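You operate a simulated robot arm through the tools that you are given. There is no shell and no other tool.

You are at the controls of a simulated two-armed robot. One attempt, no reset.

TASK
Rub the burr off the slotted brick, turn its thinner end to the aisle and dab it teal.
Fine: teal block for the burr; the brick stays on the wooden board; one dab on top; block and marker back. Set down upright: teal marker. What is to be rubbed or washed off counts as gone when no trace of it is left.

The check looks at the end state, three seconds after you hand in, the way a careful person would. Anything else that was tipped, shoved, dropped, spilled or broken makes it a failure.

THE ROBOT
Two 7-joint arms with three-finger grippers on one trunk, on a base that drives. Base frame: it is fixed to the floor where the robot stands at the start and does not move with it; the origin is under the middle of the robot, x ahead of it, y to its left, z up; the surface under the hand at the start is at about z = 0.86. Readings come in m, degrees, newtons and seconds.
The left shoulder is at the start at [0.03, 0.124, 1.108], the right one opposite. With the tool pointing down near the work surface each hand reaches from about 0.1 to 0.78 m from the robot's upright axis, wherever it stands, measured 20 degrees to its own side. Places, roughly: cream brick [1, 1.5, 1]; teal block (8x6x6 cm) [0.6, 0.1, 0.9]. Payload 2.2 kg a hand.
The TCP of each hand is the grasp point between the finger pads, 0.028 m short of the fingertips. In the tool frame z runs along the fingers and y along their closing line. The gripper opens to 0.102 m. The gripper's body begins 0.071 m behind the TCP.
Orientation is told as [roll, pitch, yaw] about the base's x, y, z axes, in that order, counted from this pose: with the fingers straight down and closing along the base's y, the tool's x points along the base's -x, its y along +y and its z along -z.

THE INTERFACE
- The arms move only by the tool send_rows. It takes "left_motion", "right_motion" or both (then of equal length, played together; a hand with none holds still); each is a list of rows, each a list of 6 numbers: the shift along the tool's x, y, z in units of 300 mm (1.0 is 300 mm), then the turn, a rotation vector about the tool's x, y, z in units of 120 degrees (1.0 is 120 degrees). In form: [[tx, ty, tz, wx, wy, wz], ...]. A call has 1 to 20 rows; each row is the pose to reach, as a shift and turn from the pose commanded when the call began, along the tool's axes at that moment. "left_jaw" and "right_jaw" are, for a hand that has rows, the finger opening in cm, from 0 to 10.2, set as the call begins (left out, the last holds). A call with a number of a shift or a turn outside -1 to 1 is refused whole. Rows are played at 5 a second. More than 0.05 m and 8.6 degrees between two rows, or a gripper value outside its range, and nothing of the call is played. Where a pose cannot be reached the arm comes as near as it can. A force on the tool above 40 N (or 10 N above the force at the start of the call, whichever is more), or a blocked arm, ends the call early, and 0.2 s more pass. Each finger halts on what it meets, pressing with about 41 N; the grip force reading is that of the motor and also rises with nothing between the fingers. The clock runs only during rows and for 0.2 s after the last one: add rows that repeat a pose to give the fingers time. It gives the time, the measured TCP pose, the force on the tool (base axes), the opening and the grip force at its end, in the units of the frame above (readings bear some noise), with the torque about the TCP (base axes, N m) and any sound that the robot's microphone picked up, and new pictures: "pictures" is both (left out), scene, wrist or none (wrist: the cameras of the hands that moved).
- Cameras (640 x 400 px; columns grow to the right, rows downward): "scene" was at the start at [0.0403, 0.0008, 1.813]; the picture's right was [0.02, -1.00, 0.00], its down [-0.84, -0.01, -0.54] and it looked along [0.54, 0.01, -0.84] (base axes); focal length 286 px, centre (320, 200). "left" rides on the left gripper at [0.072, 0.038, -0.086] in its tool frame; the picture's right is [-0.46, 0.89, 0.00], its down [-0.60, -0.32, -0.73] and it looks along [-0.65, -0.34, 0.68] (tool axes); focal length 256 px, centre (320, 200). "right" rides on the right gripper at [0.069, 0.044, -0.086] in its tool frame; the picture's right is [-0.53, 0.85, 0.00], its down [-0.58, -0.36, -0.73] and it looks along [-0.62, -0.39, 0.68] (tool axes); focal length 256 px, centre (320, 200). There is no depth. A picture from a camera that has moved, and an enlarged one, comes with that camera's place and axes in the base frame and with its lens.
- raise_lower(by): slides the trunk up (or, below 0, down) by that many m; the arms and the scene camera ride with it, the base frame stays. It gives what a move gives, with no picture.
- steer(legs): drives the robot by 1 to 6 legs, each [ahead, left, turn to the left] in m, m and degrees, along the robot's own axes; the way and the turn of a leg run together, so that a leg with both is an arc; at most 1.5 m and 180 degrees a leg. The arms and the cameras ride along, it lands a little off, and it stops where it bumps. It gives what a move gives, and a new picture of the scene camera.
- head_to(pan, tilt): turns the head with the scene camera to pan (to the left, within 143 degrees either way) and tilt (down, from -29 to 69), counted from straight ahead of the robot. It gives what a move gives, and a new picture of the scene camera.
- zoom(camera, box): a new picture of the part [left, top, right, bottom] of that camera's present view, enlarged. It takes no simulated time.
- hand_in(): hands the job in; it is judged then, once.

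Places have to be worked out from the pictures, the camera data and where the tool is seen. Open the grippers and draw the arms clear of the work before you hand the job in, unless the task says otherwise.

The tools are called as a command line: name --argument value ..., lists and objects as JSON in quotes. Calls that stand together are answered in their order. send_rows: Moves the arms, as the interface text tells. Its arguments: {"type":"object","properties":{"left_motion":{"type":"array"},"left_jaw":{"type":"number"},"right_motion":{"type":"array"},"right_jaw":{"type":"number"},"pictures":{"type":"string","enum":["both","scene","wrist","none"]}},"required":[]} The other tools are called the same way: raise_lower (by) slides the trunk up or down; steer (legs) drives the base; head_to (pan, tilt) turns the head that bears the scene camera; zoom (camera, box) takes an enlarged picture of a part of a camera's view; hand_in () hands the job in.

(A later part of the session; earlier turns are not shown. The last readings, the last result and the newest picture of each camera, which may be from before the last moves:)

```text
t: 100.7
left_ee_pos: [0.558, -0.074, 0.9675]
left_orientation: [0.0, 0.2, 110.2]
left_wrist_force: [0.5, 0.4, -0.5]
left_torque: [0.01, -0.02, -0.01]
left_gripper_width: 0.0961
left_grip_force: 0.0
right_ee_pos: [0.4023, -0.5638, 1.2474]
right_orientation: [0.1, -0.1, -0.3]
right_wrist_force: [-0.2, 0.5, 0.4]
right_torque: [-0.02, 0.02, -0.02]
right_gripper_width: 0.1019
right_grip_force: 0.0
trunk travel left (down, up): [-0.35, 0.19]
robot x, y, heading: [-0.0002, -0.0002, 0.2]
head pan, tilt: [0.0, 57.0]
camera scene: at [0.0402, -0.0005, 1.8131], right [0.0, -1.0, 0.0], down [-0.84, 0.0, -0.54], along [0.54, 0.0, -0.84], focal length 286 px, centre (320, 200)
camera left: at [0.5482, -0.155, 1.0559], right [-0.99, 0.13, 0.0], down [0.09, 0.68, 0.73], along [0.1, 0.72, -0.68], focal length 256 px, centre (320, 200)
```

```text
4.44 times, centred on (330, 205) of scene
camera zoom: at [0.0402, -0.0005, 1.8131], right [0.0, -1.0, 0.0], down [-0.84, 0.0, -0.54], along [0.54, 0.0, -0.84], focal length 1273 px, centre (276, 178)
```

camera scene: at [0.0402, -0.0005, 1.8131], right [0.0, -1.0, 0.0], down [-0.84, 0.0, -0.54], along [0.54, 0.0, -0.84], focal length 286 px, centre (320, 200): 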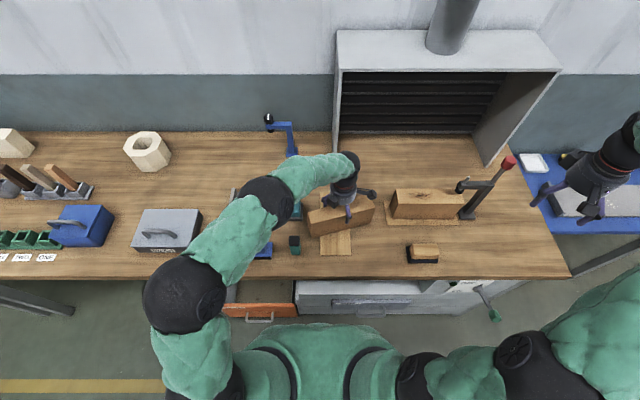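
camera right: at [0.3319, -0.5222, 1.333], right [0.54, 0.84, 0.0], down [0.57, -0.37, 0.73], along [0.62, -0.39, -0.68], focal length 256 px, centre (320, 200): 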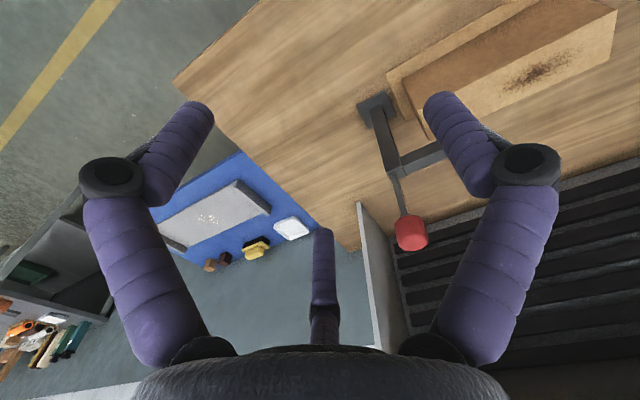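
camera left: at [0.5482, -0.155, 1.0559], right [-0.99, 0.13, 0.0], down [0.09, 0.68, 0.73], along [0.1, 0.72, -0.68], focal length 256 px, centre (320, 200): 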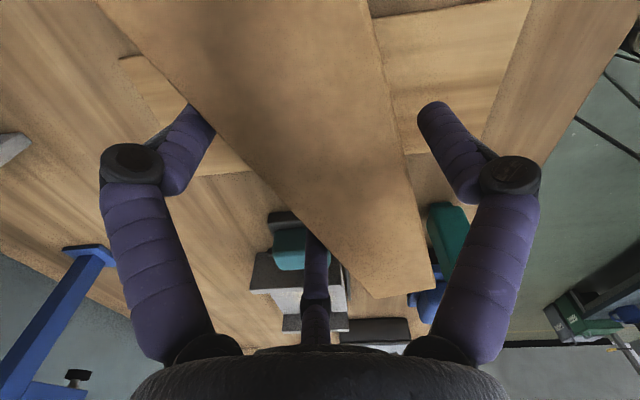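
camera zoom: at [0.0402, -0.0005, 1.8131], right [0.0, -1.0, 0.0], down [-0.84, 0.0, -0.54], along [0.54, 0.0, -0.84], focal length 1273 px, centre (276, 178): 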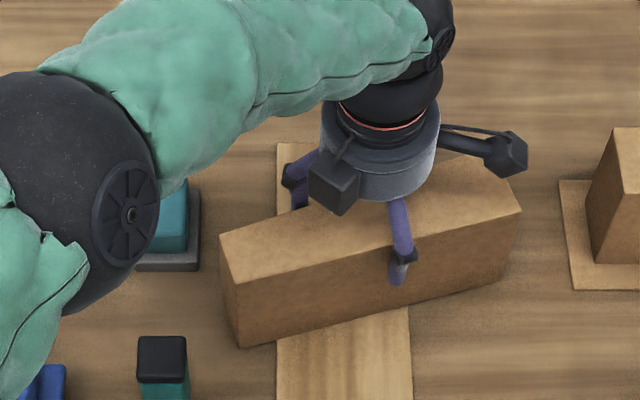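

Released and stable. I lift the left hand straight up.

send_rows --left_motion '[[0, 0, -0.08, 0, 0, 0], [0, 0, -0.2, 0, 0, 0], [0, 0, -0.33, 0, 0, 0], [0, 0, -0.46, 0, 0, 0]]'

zoom --camera "scene" --box '[270, 160, 390, 250]'

```text
t: 101.7
left_ee_pos: [0.5569, -0.0724, 1.1073]
left_orientation: [0.0, 0.1, 110.2]
left_wrist_force: [-0.1, 0.1, -1.3]
left_torque: [-0.02, -0.05, 0.01]
left_gripper_width: 0.0964
left_grip_force: 0.0
right_ee_pos: [0.4005, -0.5644, 1.2476]
right_orientation: [0.0, -0.1, -0.3]
right_wrist_force: [0.0, 0.8, 0.0]
right_torque: [0.0, 0.0, -0.01]
right_gripper_width: 0.1019
right_grip_force: 0.1
trunk travel left (down, up): [-0.35, 0.19]
robot x, y, heading: [-0.003, -0.0014, -0.2]
head pan, tilt: [0.0, 57.0]
camera scene: at [0.0391, -0.0004, 1.8132], right [0.0, -1.0, 0.0], down [-0.84, 0.0, -0.55], along [0.55, 0.0, -0.84], focal length 286 px, centre (320, 200)
camera left: at [0.5473, -0.154, 1.1944], right [-0.99, 0.13, 0.0], down [0.09, 0.68, 0.73], along [0.1, 0.72, -0.68], focal length 256 px, centre (320, 200)
```

scene: 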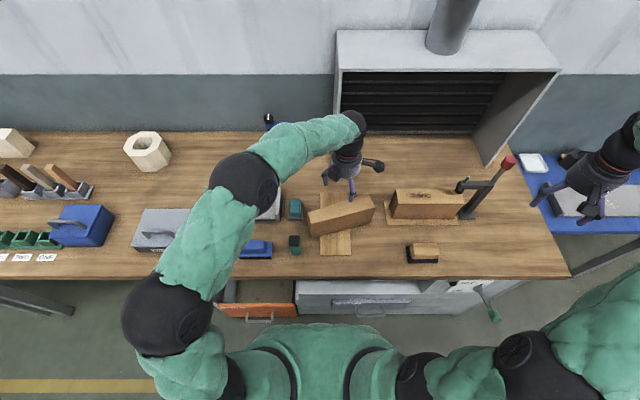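
left: 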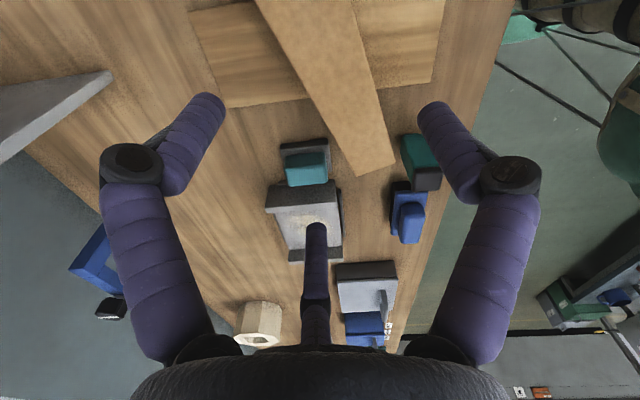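

```text
4.44 times, centred on (330, 205) of scene
camera zoom: at [0.0391, -0.0004, 1.8132], right [0.0, -1.0, 0.0], down [-0.84, 0.0, -0.55], along [0.55, 0.0, -0.84], focal length 1273 px, centre (276, 178)
```

zoom: 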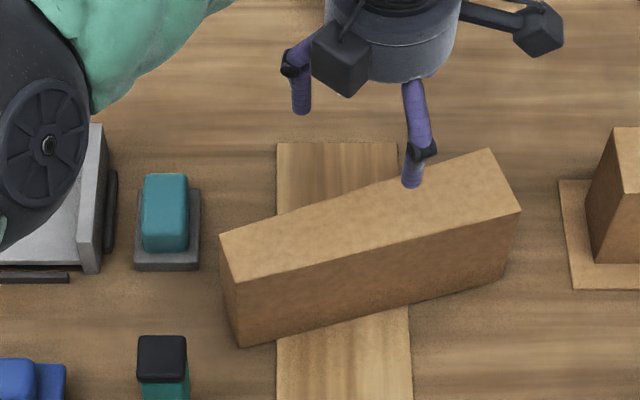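

The brick rests on the board at about 109° orientation, centre (0.543, −0.073), thin end on the left. I withdraw the left hand and bring in the right hand turned to about −71° to complete the turn.

send_rows --left_motion '[[-0.1, 0, -0.05, 0, 0, 0.06], [-0.2, 0, -0.1, 0, 0, 0.12], [-0.3, 0, -0.15, 0, 0, 0.18], [-0.4, 0, -0.2, 0, 0, 0.24], [-0.5, 0, -0.25, 0, 0, 0.3], [-0.6, 0, -0.3, 0, 0, 0.36], [-0.7, 0, -0.33, 0, 0, 0.42], [-0.8, 0, -0.33, 0, 0, 0.48], [-0.9, 0, -0.33, 0, 0, 0.54], [-0.99, -0.01, -0.33, 0, 0, 0.6]]' --right_motion '[[-0.03, 0.08, 0.02, 0, 0, 0.059], [-0.06, 0.16, 0.03, 0, 0, 0.118], [-0.1, 0.25, 0.05, 0, 0, 0.177], [-0.13, 0.33, 0.07, 0, 0, 0.236], [-0.17, 0.42, 0.08, 0, 0, 0.295], [-0.2, 0.5, 0.1, 0, 0, 0.354], [-0.23, 0.58, 0.12, 0, 0, 0.413], [-0.27, 0.66, 0.13, 0, 0, 0.472], [-0.3, 0.74, 0.15, 0, 0, 0.531], [-0.33, 0.83, 0.17, 0, 0, 0.592]]'

```text
t: 103.9
left_ee_pos: [0.4564, 0.2061, 1.2082]
left_orientation: [-0.1, 0.2, 38.1]
left_wrist_force: [0.6, 0.8, 0.2]
left_torque: [-0.03, 0.0, 0.01]
left_gripper_width: 0.096
left_grip_force: 0.0
right_ee_pos: [0.5027, -0.3156, 1.1948]
right_orientation: [0.0, 0.0, -71.6]
right_wrist_force: [-0.4, 0.0, 0.1]
right_torque: [0.0, 0.02, 0.0]
right_gripper_width: 0.1021
right_grip_force: 0.1
trunk travel left (down, up): [-0.35, 0.19]
robot x, y, heading: [-0.0013, -0.0029, 0.0]
head pan, tilt: [0.0, 57.0]
camera scene: at [0.0407, 0.0013, 1.8131], right [0.0, -1.0, 0.0], down [-0.84, 0.0, -0.54], along [0.54, 0.0, -0.84], focal length 286 px, centre (320, 200)
camera right: at [0.522, -0.2359, 1.2811], right [0.97, -0.24, 0.0], down [-0.16, -0.66, 0.73], along [-0.17, -0.71, -0.68], focal length 256 px, centre (320, 200)
camera left: at [0.3769, 0.1914, 1.2941], right [-0.18, 0.98, 0.0], down [0.67, 0.12, 0.73], along [0.72, 0.13, -0.68], focal length 256 px, centre (320, 200)
```

scene: 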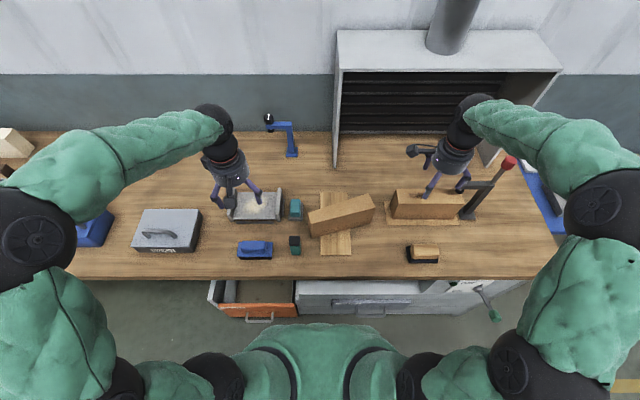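
right: 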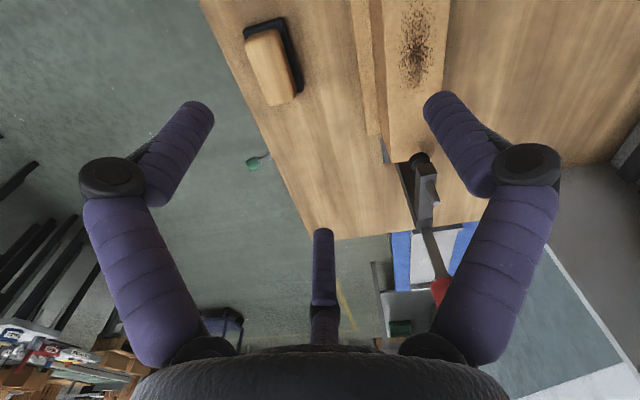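
left: 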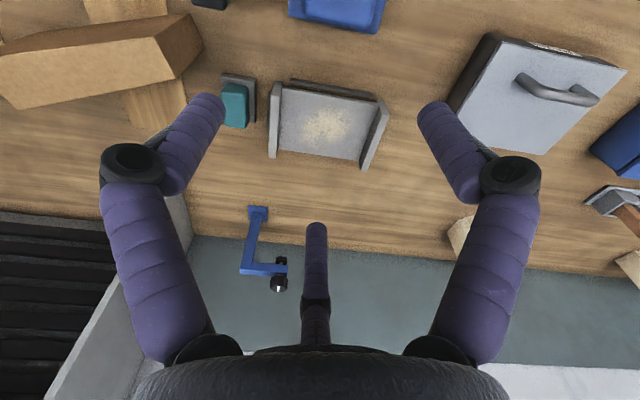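

Both hands are clear. I move the right hand above the brick, with yaw −71.5°.

send_rows --right_motion '[[0.09, 0.04, 0.03, 0, 0, 0], [0.18, 0.085, 0.06, 0, 0, 0], [0.27, 0.13, 0.09, 0, 0, 0], [0.36, 0.17, 0.12, 0, 0, 0], [0.45, 0.215, 0.15, 0, 0, 0], [0.54, 0.26, 0.18, 0, 0, 0], [0.63, 0.3, 0.22, 0, 0, 0], [0.71, 0.342, 0.25, 0, 0, 0]]' --left_motion '[[0, 0.03, 0, 0, 0, 0.04], [0, 0.06, 0, 0, 0, 0.08], [0, 0.09, 0, 0, 0, 0.12], [0, 0.12, 0, 0, 0, 0.16], [0, 0.15, 0, 0, 0, 0.2], [0, 0.18, 0, 0, 0, 0.24], [0, 0.21, 0, 0, 0, 0.28], [0, 0.24, 0, 0, 0, 0.317]]'

zoom --camera "scene" --box '[270, 150, 400, 260]'

```text
t: 105.7
left_ee_pos: [0.4127, 0.2643, 1.2055]
left_orientation: [-0.2, 0.1, 0.1]
left_wrist_force: [0.2, -0.7, 0.3]
left_torque: [-0.03, 0.0, 0.0]
left_gripper_width: 0.0958
left_grip_force: 0.0
right_ee_pos: [0.5309, -0.0783, 1.1222]
right_orientation: [0.2, -0.1, -71.4]
right_wrist_force: [0.7, 1.0, 1.0]
right_torque: [-0.01, 0.02, 0.02]
right_gripper_width: 0.1021
right_grip_force: 0.0
trunk travel left (down, up): [-0.35, 0.19]
robot x, y, heading: [0.0011, -0.0, 0.0]
head pan, tilt: [0.0, 57.0]
camera scene: at [0.0404, 0.0011, 1.8131], right [0.0, -1.0, 0.0], down [-0.84, 0.0, -0.54], along [0.54, 0.0, -0.84], focal length 286 px, centre (320, 200)
camera right: at [0.5507, 0.0011, 1.2084], right [0.97, -0.24, 0.0], down [-0.16, -0.66, 0.73], along [-0.17, -0.71, -0.68], focal length 256 px, centre (320, 200)
camera left: at [0.3422, 0.3014, 1.292], right [0.46, 0.89, 0.0], down [0.6, -0.31, 0.73], along [0.65, -0.34, -0.68], focal length 256 px, centre (320, 200)
```

scene: 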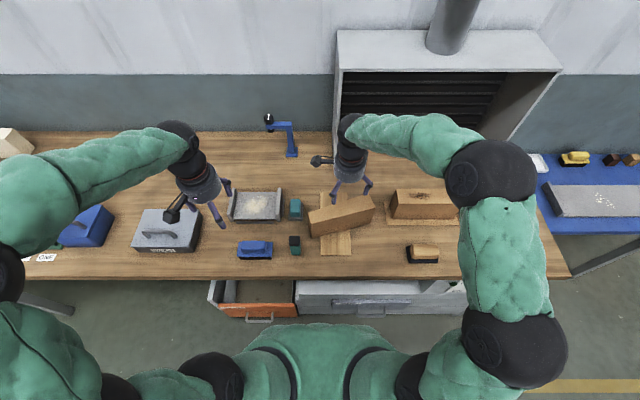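
right: 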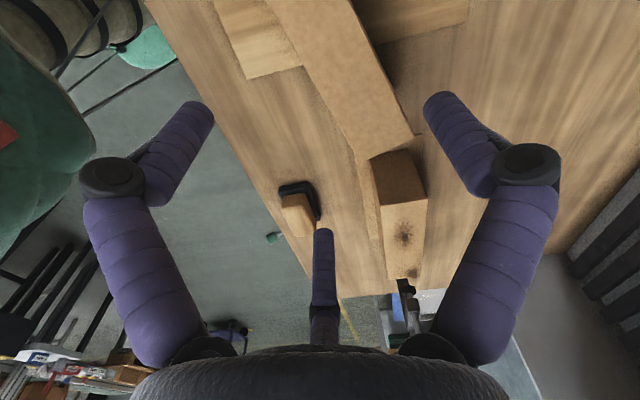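
left: 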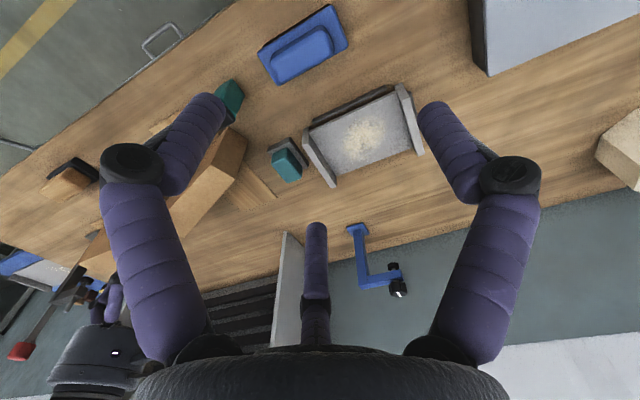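

```text
3.64 times, centred on (335, 205) of scene
camera zoom: at [0.0404, 0.0011, 1.8131], right [0.0, -1.0, 0.0], down [-0.84, 0.0, -0.54], along [0.54, 0.0, -0.84], focal length 1042 px, centre (266, 182)
```

zoom: 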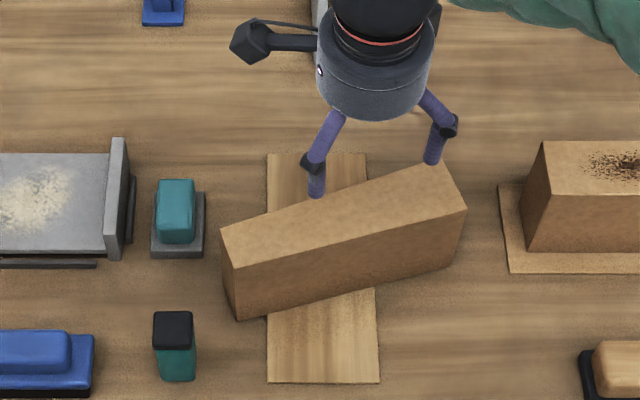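

Geometry checks out with about 1 cm clearance on each side. I lower the right hand to z≈0.962.

send_rows --right_motion '[[0, 0, 0.13, 0, 0, 0], [0, 0, 0.26, 0, 0, 0], [0, 0, 0.36, 0, 0, 0], [0, 0, 0.44, 0, 0, 0], [0, 0, 0.5, 0, 0, 0], [0, 0, 0.533, 0, 0, 0]]'

zoom --camera "scene" --box '[270, 150, 400, 260]'

```text
t: 107.1
left_ee_pos: [0.4138, 0.263, 1.2054]
left_orientation: [0.0, -0.1, 0.1]
left_wrist_force: [-0.1, 0.3, 0.0]
left_torque: [-0.01, 0.01, -0.03]
left_gripper_width: 0.0961
left_grip_force: 0.1
right_ee_pos: [0.5339, -0.083, 0.9616]
right_orientation: [0.2, 0.0, -71.3]
right_wrist_force: [-0.2, 0.4, 0.1]
right_torque: [0.04, 0.0, 0.01]
right_gripper_width: 0.1017
right_grip_force: 0.1
trunk travel left (down, up): [-0.35, 0.19]
robot x, y, heading: [-0.0026, -0.0028, -0.1]
head pan, tilt: [0.0, 57.0]
camera scene: at [0.0405, -0.0003, 1.8131], right [0.0, -1.0, 0.0], down [-0.84, 0.0, -0.54], along [0.54, 0.0, -0.84], focal length 286 px, centre (320, 200)
camera right: at [0.5523, -0.0028, 1.048], right [0.97, -0.24, 0.0], down [-0.16, -0.66, 0.73], along [-0.17, -0.71, -0.68], focal length 256 px, centre (320, 200)
```

scene: 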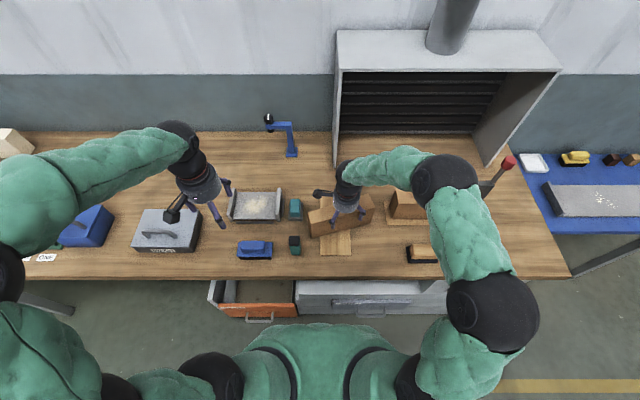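
right: 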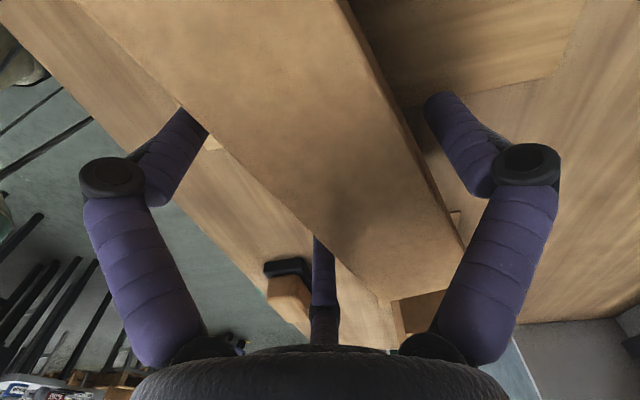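

```text
3.64 times, centred on (335, 205) of scene
camera zoom: at [0.0405, -0.0003, 1.8131], right [0.0, -1.0, 0.0], down [-0.84, 0.0, -0.54], along [0.54, 0.0, -0.84], focal length 1042 px, centre (266, 182)
```

zoom: 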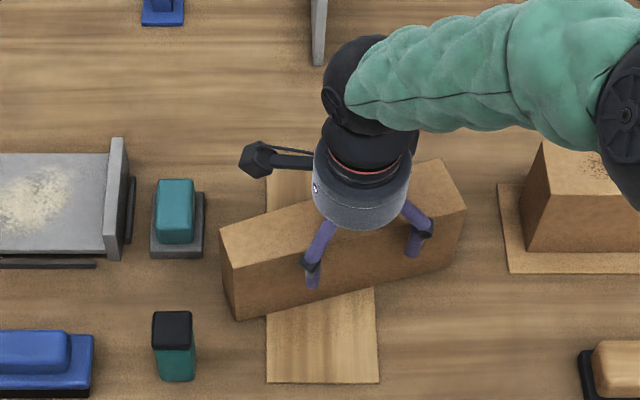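

No contact; digits straddle the brick. I close the right gripper.

send_rows --right_motion '[[0, 0, 0, 0, 0, 0], [0, 0, 0, 0, 0, 0], [0, 0, 0, 0, 0, 0], [0, 0, 0, 0, 0, 0]]' --right_jaw 0 --pictures "none"

send_rows --right_motion '[[0, 0, -0.03, 0, 0, 0], [0, 0, -0.06, 0, 0, 0], [0, 0, -0.08, 0, 0, 0]]'

zoom --camera "scene" --box '[270, 150, 400, 260]'

```text
t: 108.1
left_ee_pos: [0.4142, 0.2648, 1.2049]
left_orientation: [-0.1, -0.1, 0.3]
left_wrist_force: [1.0, 1.1, 0.4]
left_torque: [0.0, 0.01, 0.0]
left_gripper_width: 0.0961
left_grip_force: 0.1
right_ee_pos: [0.5354, -0.0821, 0.9624]
right_orientation: [0.4, -0.1, -71.4]
right_wrist_force: [7.4, 1.5, 12.9]
right_torque: [0.07, -0.48, 0.34]
right_gripper_width: 0.0778
right_grip_force: 40.7
trunk travel left (down, up): [-0.35, 0.19]
robot x, y, heading: [-0.0004, 0.0005, 0.3]
head pan, tilt: [0.0, 57.0]
```

```text
t: 108.9
left_ee_pos: [0.4139, 0.2623, 1.2064]
left_orientation: [0.0, 0.1, 0.2]
left_wrist_force: [-0.5, 0.4, -0.2]
left_torque: [0.01, -0.02, 0.02]
left_gripper_width: 0.0962
left_grip_force: 0.1
right_ee_pos: [0.5321, -0.0812, 0.984]
right_orientation: [0.0, 0.0, -71.4]
right_wrist_force: [-0.6, 0.9, -9.8]
right_torque: [-0.02, 0.14, -0.03]
right_gripper_width: 0.0775
right_grip_force: 41.2
trunk travel left (down, up): [-0.35, 0.19]
robot x, y, heading: [-0.0026, 0.0008, -0.1]
head pan, tilt: [0.0, 57.0]
camera scene: at [0.0411, -0.0006, 1.813], right [0.0, -1.0, 0.0], down [-0.84, 0.0, -0.54], along [0.54, 0.0, -0.84], focal length 286 px, centre (320, 200)
camera right: at [0.5502, -0.0017, 1.0706], right [0.97, -0.24, 0.0], down [-0.16, -0.66, 0.73], along [-0.17, -0.71, -0.68], focal length 256 px, centre (320, 200)
```

scene: 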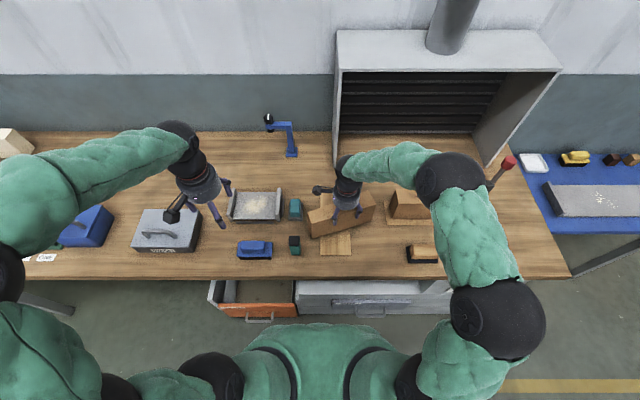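
right: 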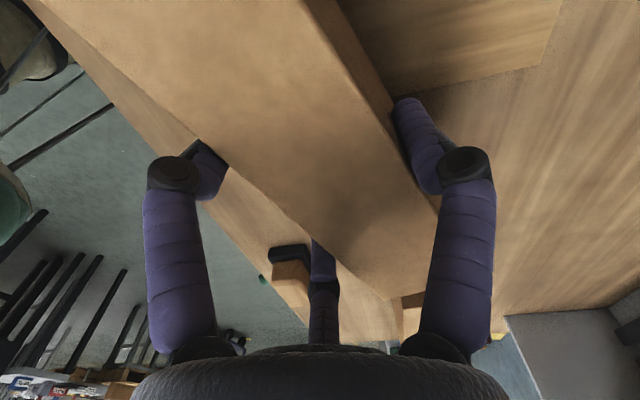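

```text
3.64 times, centred on (335, 205) of scene
camera zoom: at [0.0411, -0.0006, 1.813], right [0.0, -1.0, 0.0], down [-0.84, 0.0, -0.54], along [0.54, 0.0, -0.84], focal length 1042 px, centre (266, 182)
```

zoom: 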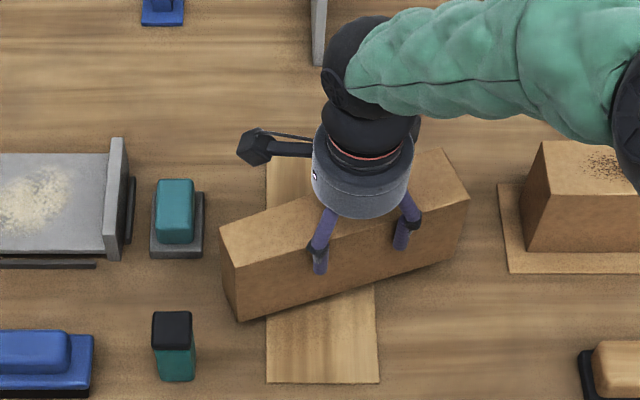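

The brick is carried by the right hand (−9.8 N). I lift a bit more and turn it +71° to yaw 0 while centring it over the board.

send_rows --right_motion '[[0, 0, -0.04, 0, 0, 0], [0, 0, -0.07, 0, 0, 0], [0.003, 0.01, -0.08, 0, 0, -0.05], [0.004, 0.02, -0.08, 0, 0, -0.1], [0.006, 0.035, -0.08, 0, 0, -0.16], [0.008, 0.05, -0.08, 0, 0, -0.22], [0.009, 0.06, -0.08, 0, 0, -0.28], [0.01, 0.07, -0.08, 0, 0, -0.34], [0.011, 0.08, -0.08, 0, 0, -0.4], [0.012, 0.09, -0.08, 0, 0, -0.46], [0.013, 0.092, -0.08, 0, 0, -0.52], [0.013, 0.092, -0.08, 0, 0, -0.57], [0.013, 0.092, -0.08, 0, 0, -0.595]]'

zoom --camera "scene" --box '[270, 150, 400, 260]'

```text
t: 111.7
left_ee_pos: [0.4138, 0.2637, 1.2052]
left_orientation: [-0.1, -0.1, 0.3]
left_wrist_force: [0.6, 0.8, 1.1]
left_torque: [-0.01, 0.0, 0.01]
left_gripper_width: 0.0958
left_grip_force: 0.0
right_ee_pos: [0.5567, -0.0689, 1.0094]
right_orientation: [-0.1, -0.1, 0.2]
right_wrist_force: [0.6, -0.3, -10.2]
right_torque: [-0.13, 0.04, 0.03]
right_gripper_width: 0.0776
right_grip_force: 40.7
trunk travel left (down, up): [-0.35, 0.19]
robot x, y, heading: [-0.0008, 0.0007, 0.1]
head pan, tilt: [0.0, 57.0]
camera scene: at [0.0411, -0.0005, 1.8131], right [0.0, -1.0, 0.0], down [-0.84, 0.0, -0.54], along [0.54, 0.0, -0.84], focal length 286 px, centre (320, 200)
camera right: at [0.4878, -0.0255, 1.0955], right [0.53, 0.85, 0.0], down [0.58, -0.36, 0.73], along [0.62, -0.39, -0.68], focal length 256 px, centre (320, 200)
```

scene: 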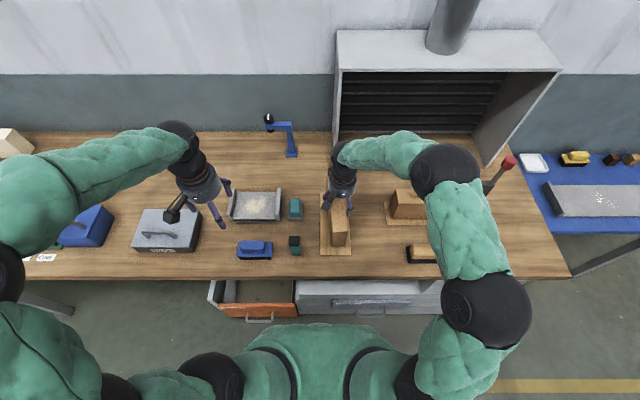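
right: 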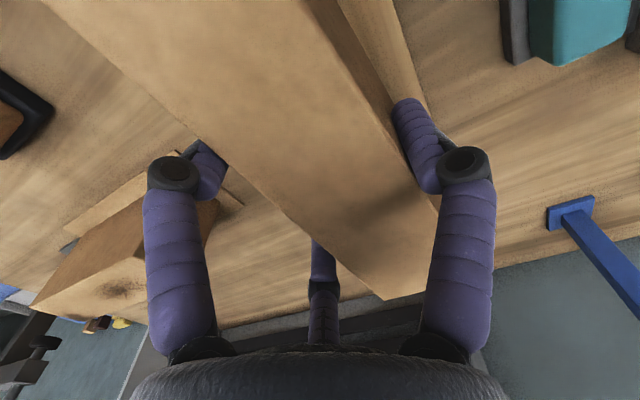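

```text
3.64 times, centred on (335, 205) of scene
camera zoom: at [0.0411, -0.0005, 1.8131], right [0.0, -1.0, 0.0], down [-0.84, 0.0, -0.54], along [0.54, 0.0, -0.84], focal length 1042 px, centre (266, 182)
```

zoom: 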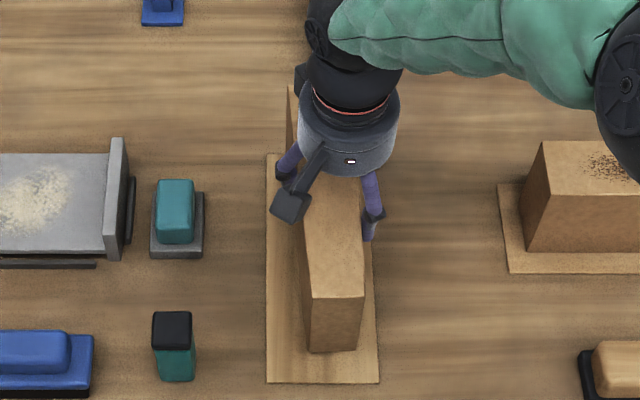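

The thin end now faces the robot side and the brick is straight over the board. I lower it toward the board with a 5 mm forward correction.

send_rows --right_motion '[[-0.01, 0, 0.05, 0, 0, 0], [-0.02, 0, 0.09, 0, 0, 0], [-0.02, 0, 0.12, 0, 0, 0], [-0.02, 0, 0.135, 0, 0, 0]]' --pictures "none"

```text
t: 112.7
left_ee_pos: [0.4142, 0.2635, 1.2049]
left_orientation: [-0.2, -0.1, 0.2]
left_wrist_force: [0.4, -0.8, 0.4]
left_torque: [0.0, 0.03, 0.01]
left_gripper_width: 0.096
left_grip_force: 0.0
right_ee_pos: [0.5626, -0.0675, 0.9695]
right_orientation: [0.0, -0.2, 0.0]
right_wrist_force: [0.2, 0.6, -10.3]
right_torque: [-0.12, -0.01, -0.02]
right_gripper_width: 0.0776
right_grip_force: 41.5
trunk travel left (down, up): [-0.35, 0.19]
robot x, y, heading: [-0.0001, 0.003, -0.1]
head pan, tilt: [0.0, 57.0]
```

send_rows --right_motion '[[0, 0, 0.01, 0, 0, 0], [0, 0, 0.02, 0, 0, 0], [0, 0, 0.025, 0, 0, 0]]' --pictures "none"

```text
t: 113.5
left_ee_pos: [0.4137, 0.2626, 1.2054]
left_orientation: [0.0, -0.1, 0.3]
left_wrist_force: [0.6, 0.0, -0.5]
left_torque: [0.01, 0.0, 0.01]
left_gripper_width: 0.0961
left_grip_force: 0.0
right_ee_pos: [0.5629, -0.0688, 0.9631]
right_orientation: [0.0, -0.1, 0.0]
right_wrist_force: [-1.9, 1.2, 3.6]
right_torque: [0.36, 1.85, -0.01]
right_gripper_width: 0.0778
right_grip_force: 41.0
trunk travel left (down, up): [-0.35, 0.19]
robot x, y, heading: [0.0002, -0.0031, -0.1]
head pan, tilt: [0.0, 57.0]
```

Contact at the thin end first (brick slightly tilted in the grip). I check the view before releasing.

send_rows --right_motion '[[0, 0, 0.004, 0, 0, 0], [0, 0, 0.007, 0, 0, 0]]' --pictures "both"

zoom --camera "scene" --box '[290, 170, 390, 265]'

```text
t: 114.1
left_ee_pos: [0.4114, 0.2628, 1.2072]
left_orientation: [-0.1, -0.1, 0.2]
left_wrist_force: [0.6, -0.1, 0.1]
left_torque: [0.0, -0.01, -0.01]
left_gripper_width: 0.096
left_grip_force: 0.1
right_ee_pos: [0.5623, -0.0704, 0.9634]
right_orientation: [0.0, -0.4, 0.0]
right_wrist_force: [-7.0, -2.1, 25.4]
right_torque: [0.27, 1.21, 0.02]
right_gripper_width: 0.0782
right_grip_force: 40.9
trunk travel left (down, up): [-0.35, 0.19]
robot x, y, heading: [0.0003, -0.0015, 0.1]
head pan, tilt: [0.0, 57.0]
camera scene: at [0.0367, -0.0003, 1.8135], right [0.0, -1.0, 0.0], down [-0.84, 0.0, -0.55], along [0.55, 0.0, -0.84], focal length 286 px, centre (320, 200)
camera right: at [0.4928, -0.0258, 1.0491], right [0.53, 0.85, 0.0], down [0.57, -0.36, 0.74], along [0.62, -0.39, -0.68], focal length 256 px, centre (320, 200)
```

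scene: 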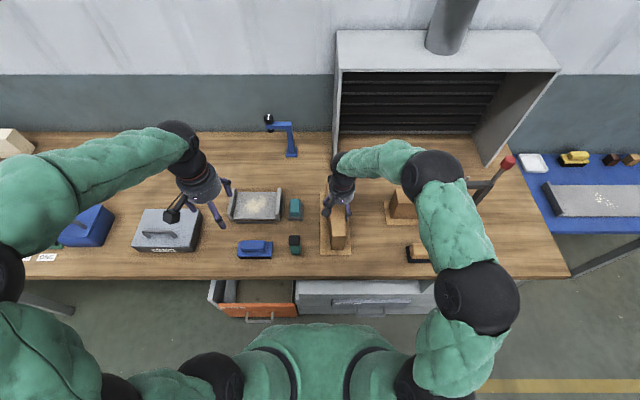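
right: 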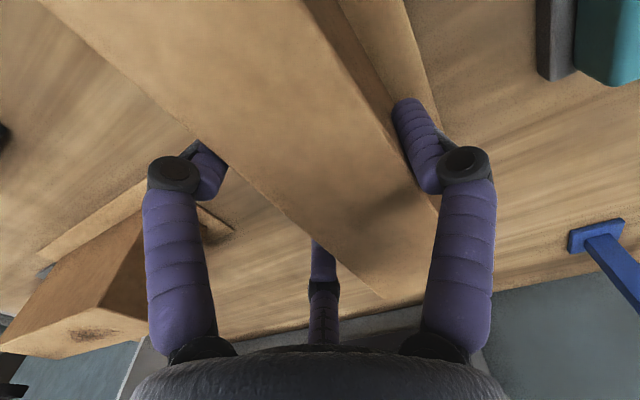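

```text
4.21 times, centred on (340, 218) of scene
camera zoom: at [0.0367, -0.0003, 1.8135], right [0.0, -1.0, 0.0], down [-0.84, 0.0, -0.55], along [0.55, 0.0, -0.84], focal length 1206 px, centre (236, 126)
```

zoom: 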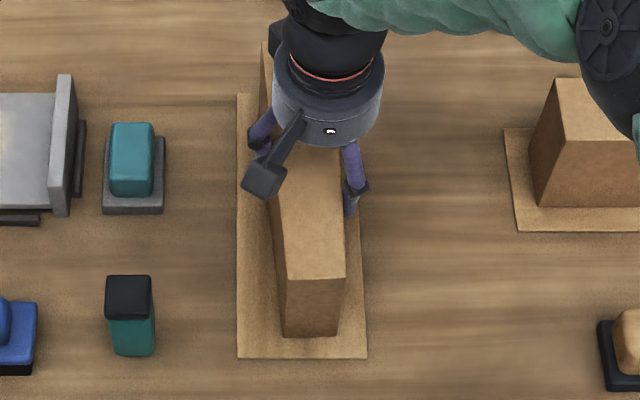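

The brick sits on the board with the thin end toward the aisle. I relieve the pressure slightly and open the gripper.

send_rows --right_motion '[[0, 0, -0.006, 0, 0, 0], [0, 0, -0.01, 0, 0, 0]]' --pictures "none"

send_rows --right_motion '[[0, 0, 0, 0, 0, 0], [0, 0, 0, 0, 0, 0], [0, 0, 0, 0, 0, 0]]' --right_jaw 10.0 --pictures "none"

send_rows --right_motion '[[0, 0, -0.1, 0, 0, 0], [0, 0, -0.25, 0, 0, 0], [0, 0, -0.4, 0, 0, 0], [0, 0, -0.55, 0, 0, 0]]'

zoom --camera "scene" --box '[290, 170, 390, 265]'

```text
t: 114.7
left_ee_pos: [0.4133, 0.2635, 1.2065]
left_orientation: [0.0, -0.1, 0.2]
left_wrist_force: [-0.6, -0.5, 0.1]
left_torque: [0.02, -0.01, -0.02]
left_gripper_width: 0.0958
left_grip_force: 0.1
right_ee_pos: [0.5625, -0.0692, 0.9627]
right_orientation: [0.0, -0.3, 0.0]
right_wrist_force: [-2.2, -4.6, 11.3]
right_torque: [0.09, -1.63, -0.26]
right_gripper_width: 0.0775
right_grip_force: 41.2
trunk travel left (down, up): [-0.35, 0.19]
robot x, y, heading: [0.0012, -0.0015, -0.1]
head pan, tilt: [0.0, 57.0]
```

```text
t: 115.5
left_ee_pos: [0.4129, 0.2646, 1.2051]
left_orientation: [-0.2, -0.1, 0.2]
left_wrist_force: [0.3, -0.3, 0.2]
left_torque: [0.02, -0.04, -0.04]
left_gripper_width: 0.0962
left_grip_force: 0.0
right_ee_pos: [0.5631, -0.0684, 0.9624]
right_orientation: [0.1, -0.1, 0.1]
right_wrist_force: [-0.4, 0.1, -0.5]
right_torque: [0.01, -0.01, 0.01]
right_gripper_width: 0.0998
right_grip_force: 0.1
trunk travel left (down, up): [-0.35, 0.19]
robot x, y, heading: [0.0021, -0.0019, -0.1]
head pan, tilt: [0.0, 57.0]
```

```text
t: 116.5
left_ee_pos: [0.413, 0.2643, 1.2046]
left_orientation: [-0.1, -0.1, 0.2]
left_wrist_force: [-0.1, -0.4, -0.5]
left_torque: [0.03, -0.02, 0.01]
left_gripper_width: 0.0961
left_grip_force: 0.1
right_ee_pos: [0.5632, -0.0662, 1.1296]
right_orientation: [-0.1, -0.1, 0.1]
right_wrist_force: [-1.1, 0.3, -0.3]
right_torque: [0.02, -0.02, 0.01]
right_gripper_width: 0.1002
right_grip_force: 0.1
trunk travel left (down, up): [-0.35, 0.19]
robot x, y, heading: [0.0024, 0.0032, -0.2]
head pan, tilt: [0.0, 57.0]
camera scene: at [0.0391, -0.0002, 1.8132], right [0.0, -1.0, 0.0], down [-0.84, 0.0, -0.55], along [0.55, 0.0, -0.84], focal length 286 px, centre (320, 200)
camera right: at [0.4929, -0.0233, 1.2156], right [0.53, 0.85, 0.0], down [0.58, -0.36, 0.73], along [0.62, -0.39, -0.68], focal length 256 px, centre (320, 200)
```

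scene: 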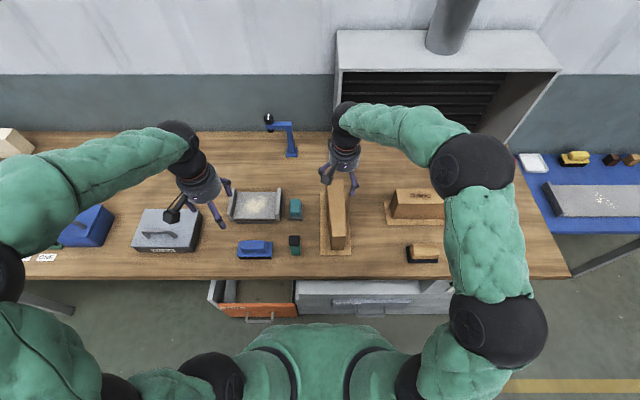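
right: 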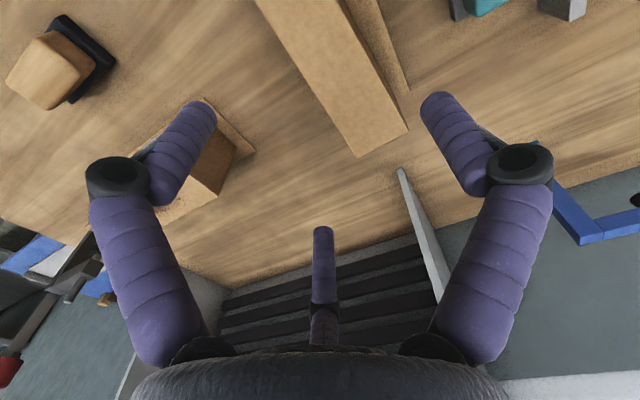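

```text
4.21 times, centred on (340, 218) of scene
camera zoom: at [0.0391, -0.0002, 1.8132], right [0.0, -1.0, 0.0], down [-0.84, 0.0, -0.55], along [0.55, 0.0, -0.84], focal length 1206 px, centre (236, 126)
```

zoom: 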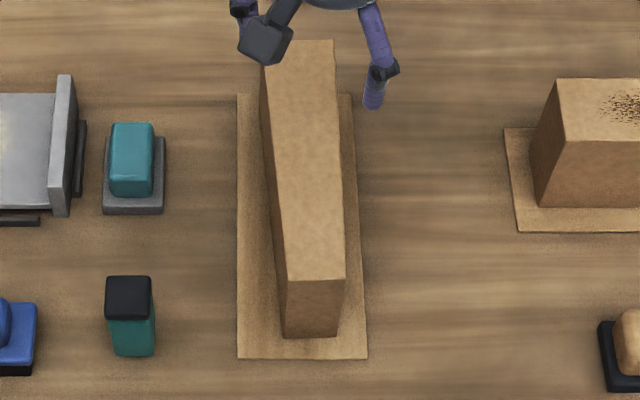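

The brick now lies straight on its board with the thin end to the aisle. I retreat the right hand and bring the left hand low in front of the bench to inspect the marker's lower end.

send_rows --right_motion '[[0, -0.1, -0.1, 0, 0, 0], [0.05, -0.22, -0.2, 0, 0, 0], [0.1, -0.36, -0.3, 0, 0, 0], [0.18, -0.5, -0.3, 0, 0, 0], [0.26, -0.63, -0.3, 0, 0, 0], [0.33, -0.76, -0.3, 0, 0, 0], [0.4, -0.88, -0.3, 0, 0, 0], [0.4, -1.0, -0.3, 0, 0, 0]]' --left_motion '[[0.1, 0, 0.06, 0, 0, 0], [0.2, 0, 0.12, 0, 0, 0], [0.3, 0, 0.2, 0, 0, 0], [0.37, -0.04, 0.32, 0, 0, 0], [0.37, -0.08, 0.45, 0, 0, 0], [0.37, -0.12, 0.57, 0, 0, 0], [0.37, -0.16, 0.68, 0, 0, 0], [0.37, -0.2, 0.75, 0, 0, 0]]'

zoom --camera "left" --box '[220, 60, 380, 220]'

```text
refused: row 3 steps farther than a row can; nothing moved
```

```text
2.50 times, centred on (300, 140) of left
camera zoom: at [0.3411, 0.3005, 1.2926], right [0.46, 0.89, 0.0], down [0.6, -0.31, 0.73], along [0.65, -0.34, -0.68], focal length 640 px, centre (370, 350)
```

zoom: 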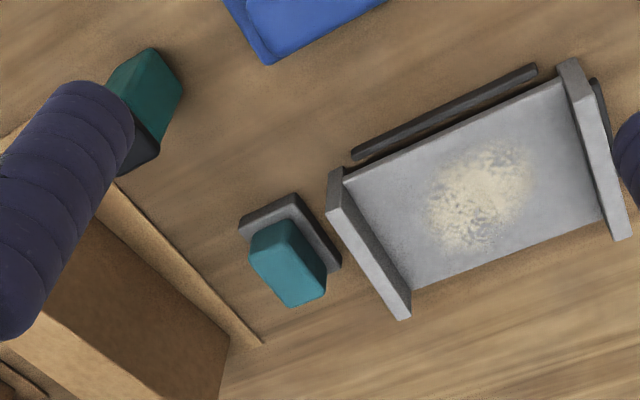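

The step was too large; I repeat with smaller steps.

send_rows --right_motion '[[0, -0.08, -0.08, 0, 0, 0], [0.03, -0.18, -0.16, 0, 0, 0], [0.08, -0.3, -0.22, 0, 0, 0], [0.13, -0.43, -0.26, 0, 0, 0], [0.19, -0.56, -0.28, 0, 0, 0], [0.25, -0.69, -0.3, 0, 0, 0], [0.31, -0.82, -0.3, 0, 0, 0], [0.37, -0.94, -0.3, 0, 0, 0], [0.4, -1.0, -0.3, 0, 0, 0]]' --left_motion '[[0.08, 0, 0.06, 0, 0, 0], [0.16, 0, 0.12, 0, 0, 0], [0.24, 0, 0.2, 0, 0, 0], [0.32, -0.02, 0.28, 0, 0, 0], [0.37, -0.06, 0.38, 0, 0, 0], [0.37, -0.1, 0.48, 0, 0, 0], [0.37, -0.14, 0.58, 0, 0, 0], [0.37, -0.18, 0.68, 0, 0, 0], [0.37, -0.2, 0.75, 0, 0, 0]]'

zoom --camera "left" --box '[200, 40, 400, 240]'

```text
t: 118.5
left_ee_pos: [0.304, 0.2037, 0.981]
left_orientation: [0.0, -0.1, 0.3]
left_wrist_force: [0.3, -0.2, 0.7]
left_torque: [-0.03, -0.02, 0.0]
left_gripper_width: 0.0959
left_grip_force: 0.1
right_ee_pos: [0.4418, -0.3687, 1.2153]
right_orientation: [0.0, -0.1, 0.1]
right_wrist_force: [-0.6, 0.0, 0.2]
right_torque: [0.04, -0.03, 0.0]
right_gripper_width: 0.0997
right_grip_force: 0.1
trunk travel left (down, up): [-0.35, 0.19]
robot x, y, heading: [-0.0025, 0.0004, 0.1]
head pan, tilt: [0.0, 57.0]
camera scene: at [0.0404, -0.0007, 1.8131], right [0.0, -1.0, 0.0], down [-0.84, 0.0, -0.54], along [0.54, 0.0, -0.84], focal length 286 px, centre (320, 200)
camera right: at [0.3731, -0.3255, 1.302], right [0.53, 0.85, 0.0], down [0.58, -0.36, 0.73], along [0.62, -0.39, -0.68], focal length 256 px, centre (320, 200)
camera left: at [0.2317, 0.2405, 1.0673], right [0.46, 0.89, 0.0], down [0.6, -0.31, 0.73], along [0.65, -0.34, -0.68], focal length 256 px, centre (320, 200)
```

scene: 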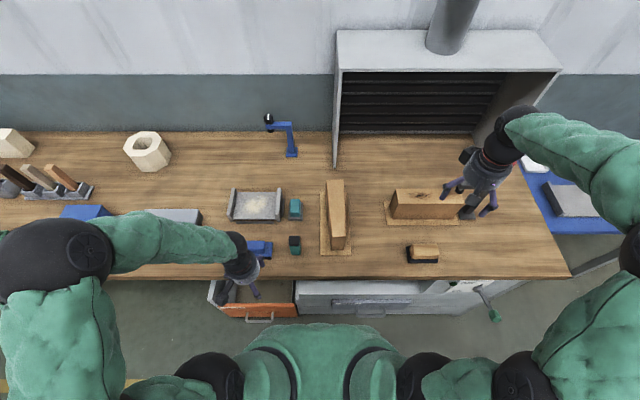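
right: 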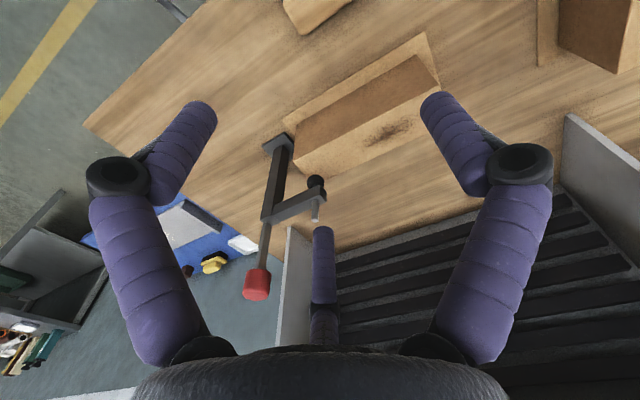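
left: 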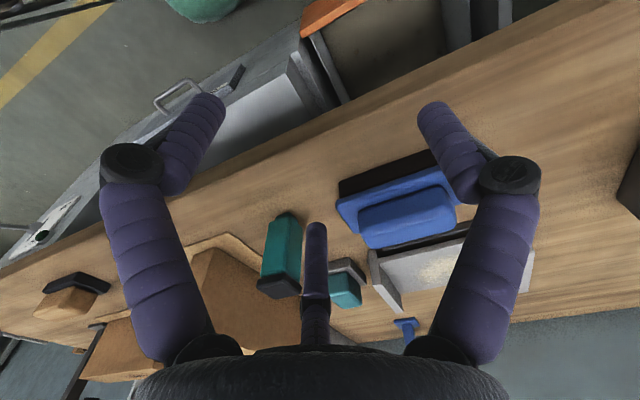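

```text
2.00 times, centred on (300, 140) of left
camera zoom: at [0.2317, 0.2405, 1.0673], right [0.46, 0.89, 0.0], down [0.6, -0.31, 0.73], along [0.65, -0.34, -0.68], focal length 512 px, centre (360, 320)
```

zoom: 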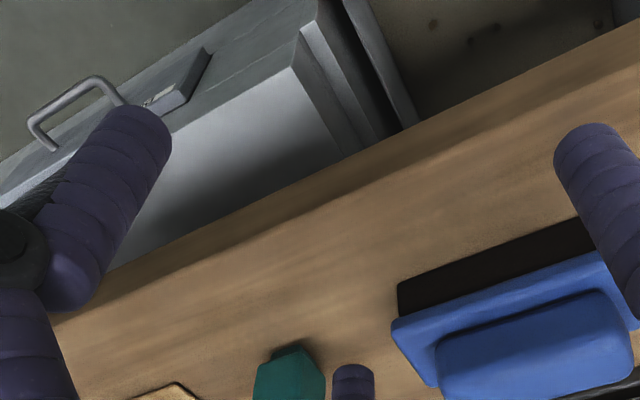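

I zoom onto the marker itself in the left view.

zoom --camera "left" --box '[230, 195, 330, 305]'

```text
3.64 times, centred on (280, 250) of left
camera zoom: at [0.2317, 0.2405, 1.0673], right [0.46, 0.89, 0.0], down [0.6, -0.31, 0.73], along [0.65, -0.34, -0.68], focal length 931 px, centre (466, 18)
```

zoom: 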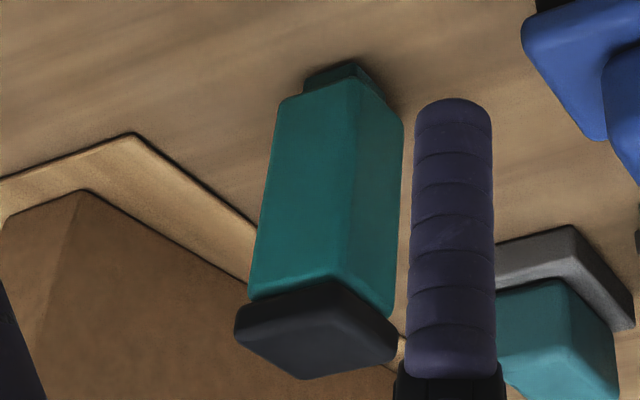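

The marker stands on a narrower teal pad at its bottom, with a wider black knob on top – so it dabs by pressing it down upright. I bring the left hand above it with a 7 cm opening.

send_rows --left_motion '[[0, 0, -0.12, 0, 0, 0], [0, 0, -0.23, 0, 0, 0], [-0.1, -0.09, -0.23, 0, 0, 0], [-0.2, -0.18, -0.23, 0, 0, 0], [-0.3, -0.26, -0.23, 0, 0, 0], [-0.4, -0.34, -0.23, 0, 0, 0], [-0.47, -0.4, -0.23, 0, 0, 0]]' --left_jaw 7.2

zoom --camera "scene" --box '[250, 190, 350, 270]'

```text
t: 120.1
left_ee_pos: [0.4453, 0.0838, 1.0508]
left_orientation: [-0.2, 0.1, 0.2]
left_wrist_force: [-0.2, -0.2, 0.3]
left_torque: [0.02, 0.0, 0.01]
left_gripper_width: 0.0718
left_grip_force: 0.1
right_ee_pos: [0.4431, -0.3692, 1.216]
right_orientation: [-0.1, 0.0, 0.1]
right_wrist_force: [0.9, -0.5, -0.2]
right_torque: [0.0, -0.03, 0.02]
right_gripper_width: 0.1001
right_grip_force: 0.0
trunk travel left (down, up): [-0.35, 0.19]
robot x, y, heading: [-0.0044, -0.0002, 0.0]
head pan, tilt: [0.0, 57.0]
camera scene: at [0.0407, -0.001, 1.8131], right [0.0, -1.0, 0.0], down [-0.84, 0.0, -0.54], along [0.54, 0.0, -0.84], focal length 286 px, centre (320, 200)
camera left: at [0.3737, 0.12, 1.138], right [0.46, 0.89, 0.0], down [0.6, -0.31, 0.73], along [0.65, -0.34, -0.68], focal length 256 px, centre (320, 200)
```

scene: 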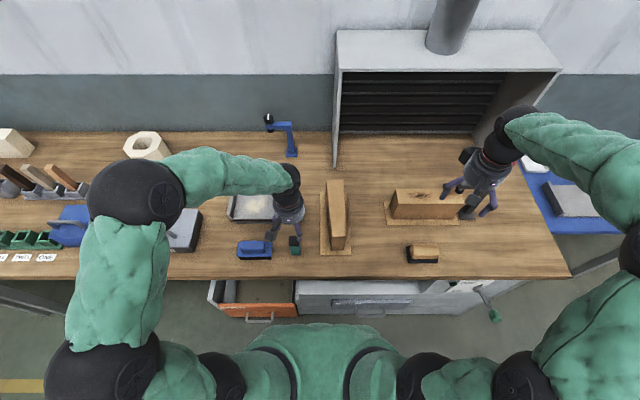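
left: 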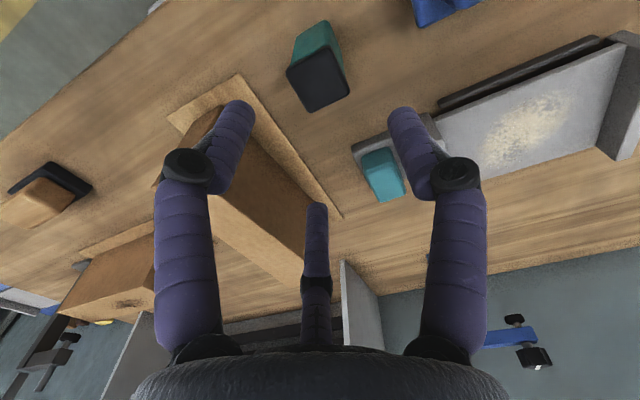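

```text
5.00 times, centred on (300, 230) of scene
camera zoom: at [0.0407, -0.001, 1.8131], right [0.0, -1.0, 0.0], down [-0.84, 0.0, -0.54], along [0.54, 0.0, -0.84], focal length 1432 px, centre (420, 50)
```

zoom: 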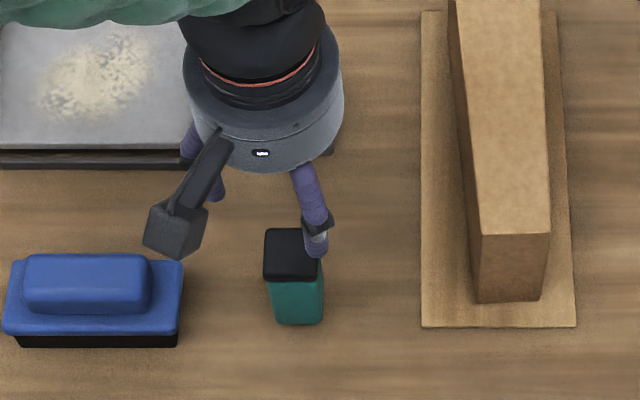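

The knob is centred between the digits. I lower to z≈0.915.

send_rows --left_motion '[[0, 0, 0.12, 0, 0, 0], [0, 0, 0.22, 0, 0, 0], [0, 0, 0.31, 0, 0, 0], [0, 0, 0.39, 0, 0, 0], [0, 0, 0.453, 0, 0, 0]]'

zoom --camera "scene" --box '[250, 190, 350, 270]'

```text
t: 121.3
left_ee_pos: [0.4455, 0.0841, 0.9131]
left_orientation: [0.0, 0.0, 0.2]
left_wrist_force: [0.3, 0.6, 0.1]
left_torque: [0.01, -0.01, -0.01]
left_gripper_width: 0.0718
left_grip_force: 0.1
right_ee_pos: [0.443, -0.3689, 1.2158]
right_orientation: [0.0, -0.1, 0.1]
right_wrist_force: [0.4, 0.1, 0.2]
right_torque: [0.0, 0.0, -0.01]
right_gripper_width: 0.0999
right_grip_force: 0.1
trunk travel left (down, up): [-0.35, 0.19]
robot x, y, heading: [-0.0008, -0.0018, 0.4]
head pan, tilt: [0.0, 57.0]
camera scene: at [0.0405, -0.0004, 1.8131], right [0.0, -1.0, 0.0], down [-0.84, 0.0, -0.54], along [0.54, 0.0, -0.84], focal length 286 px, centre (320, 200)
camera left: at [0.373, 0.1211, 1.0001], right [0.46, 0.89, 0.0], down [0.6, -0.31, 0.73], along [0.65, -0.34, -0.68], focal length 256 px, centre (320, 200)
```

scene: 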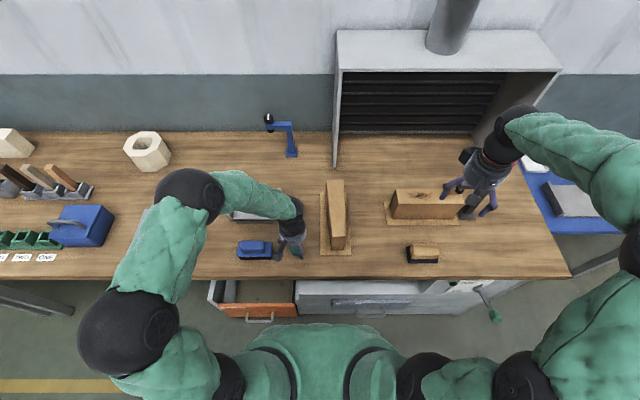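
left: 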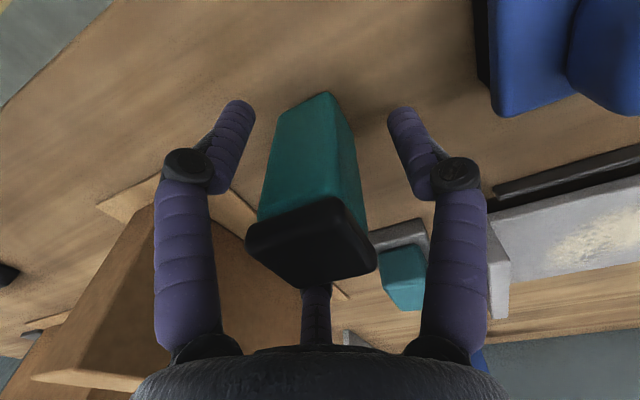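

```text
5.00 times, centred on (300, 230) of scene
camera zoom: at [0.0405, -0.0004, 1.8131], right [0.0, -1.0, 0.0], down [-0.84, 0.0, -0.54], along [0.54, 0.0, -0.84], focal length 1432 px, centre (420, 50)
```

zoom: 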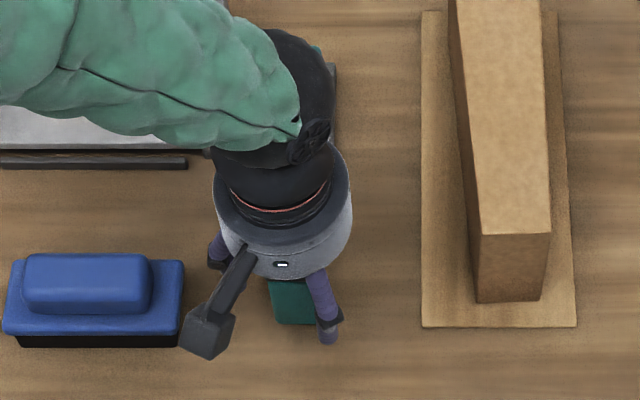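

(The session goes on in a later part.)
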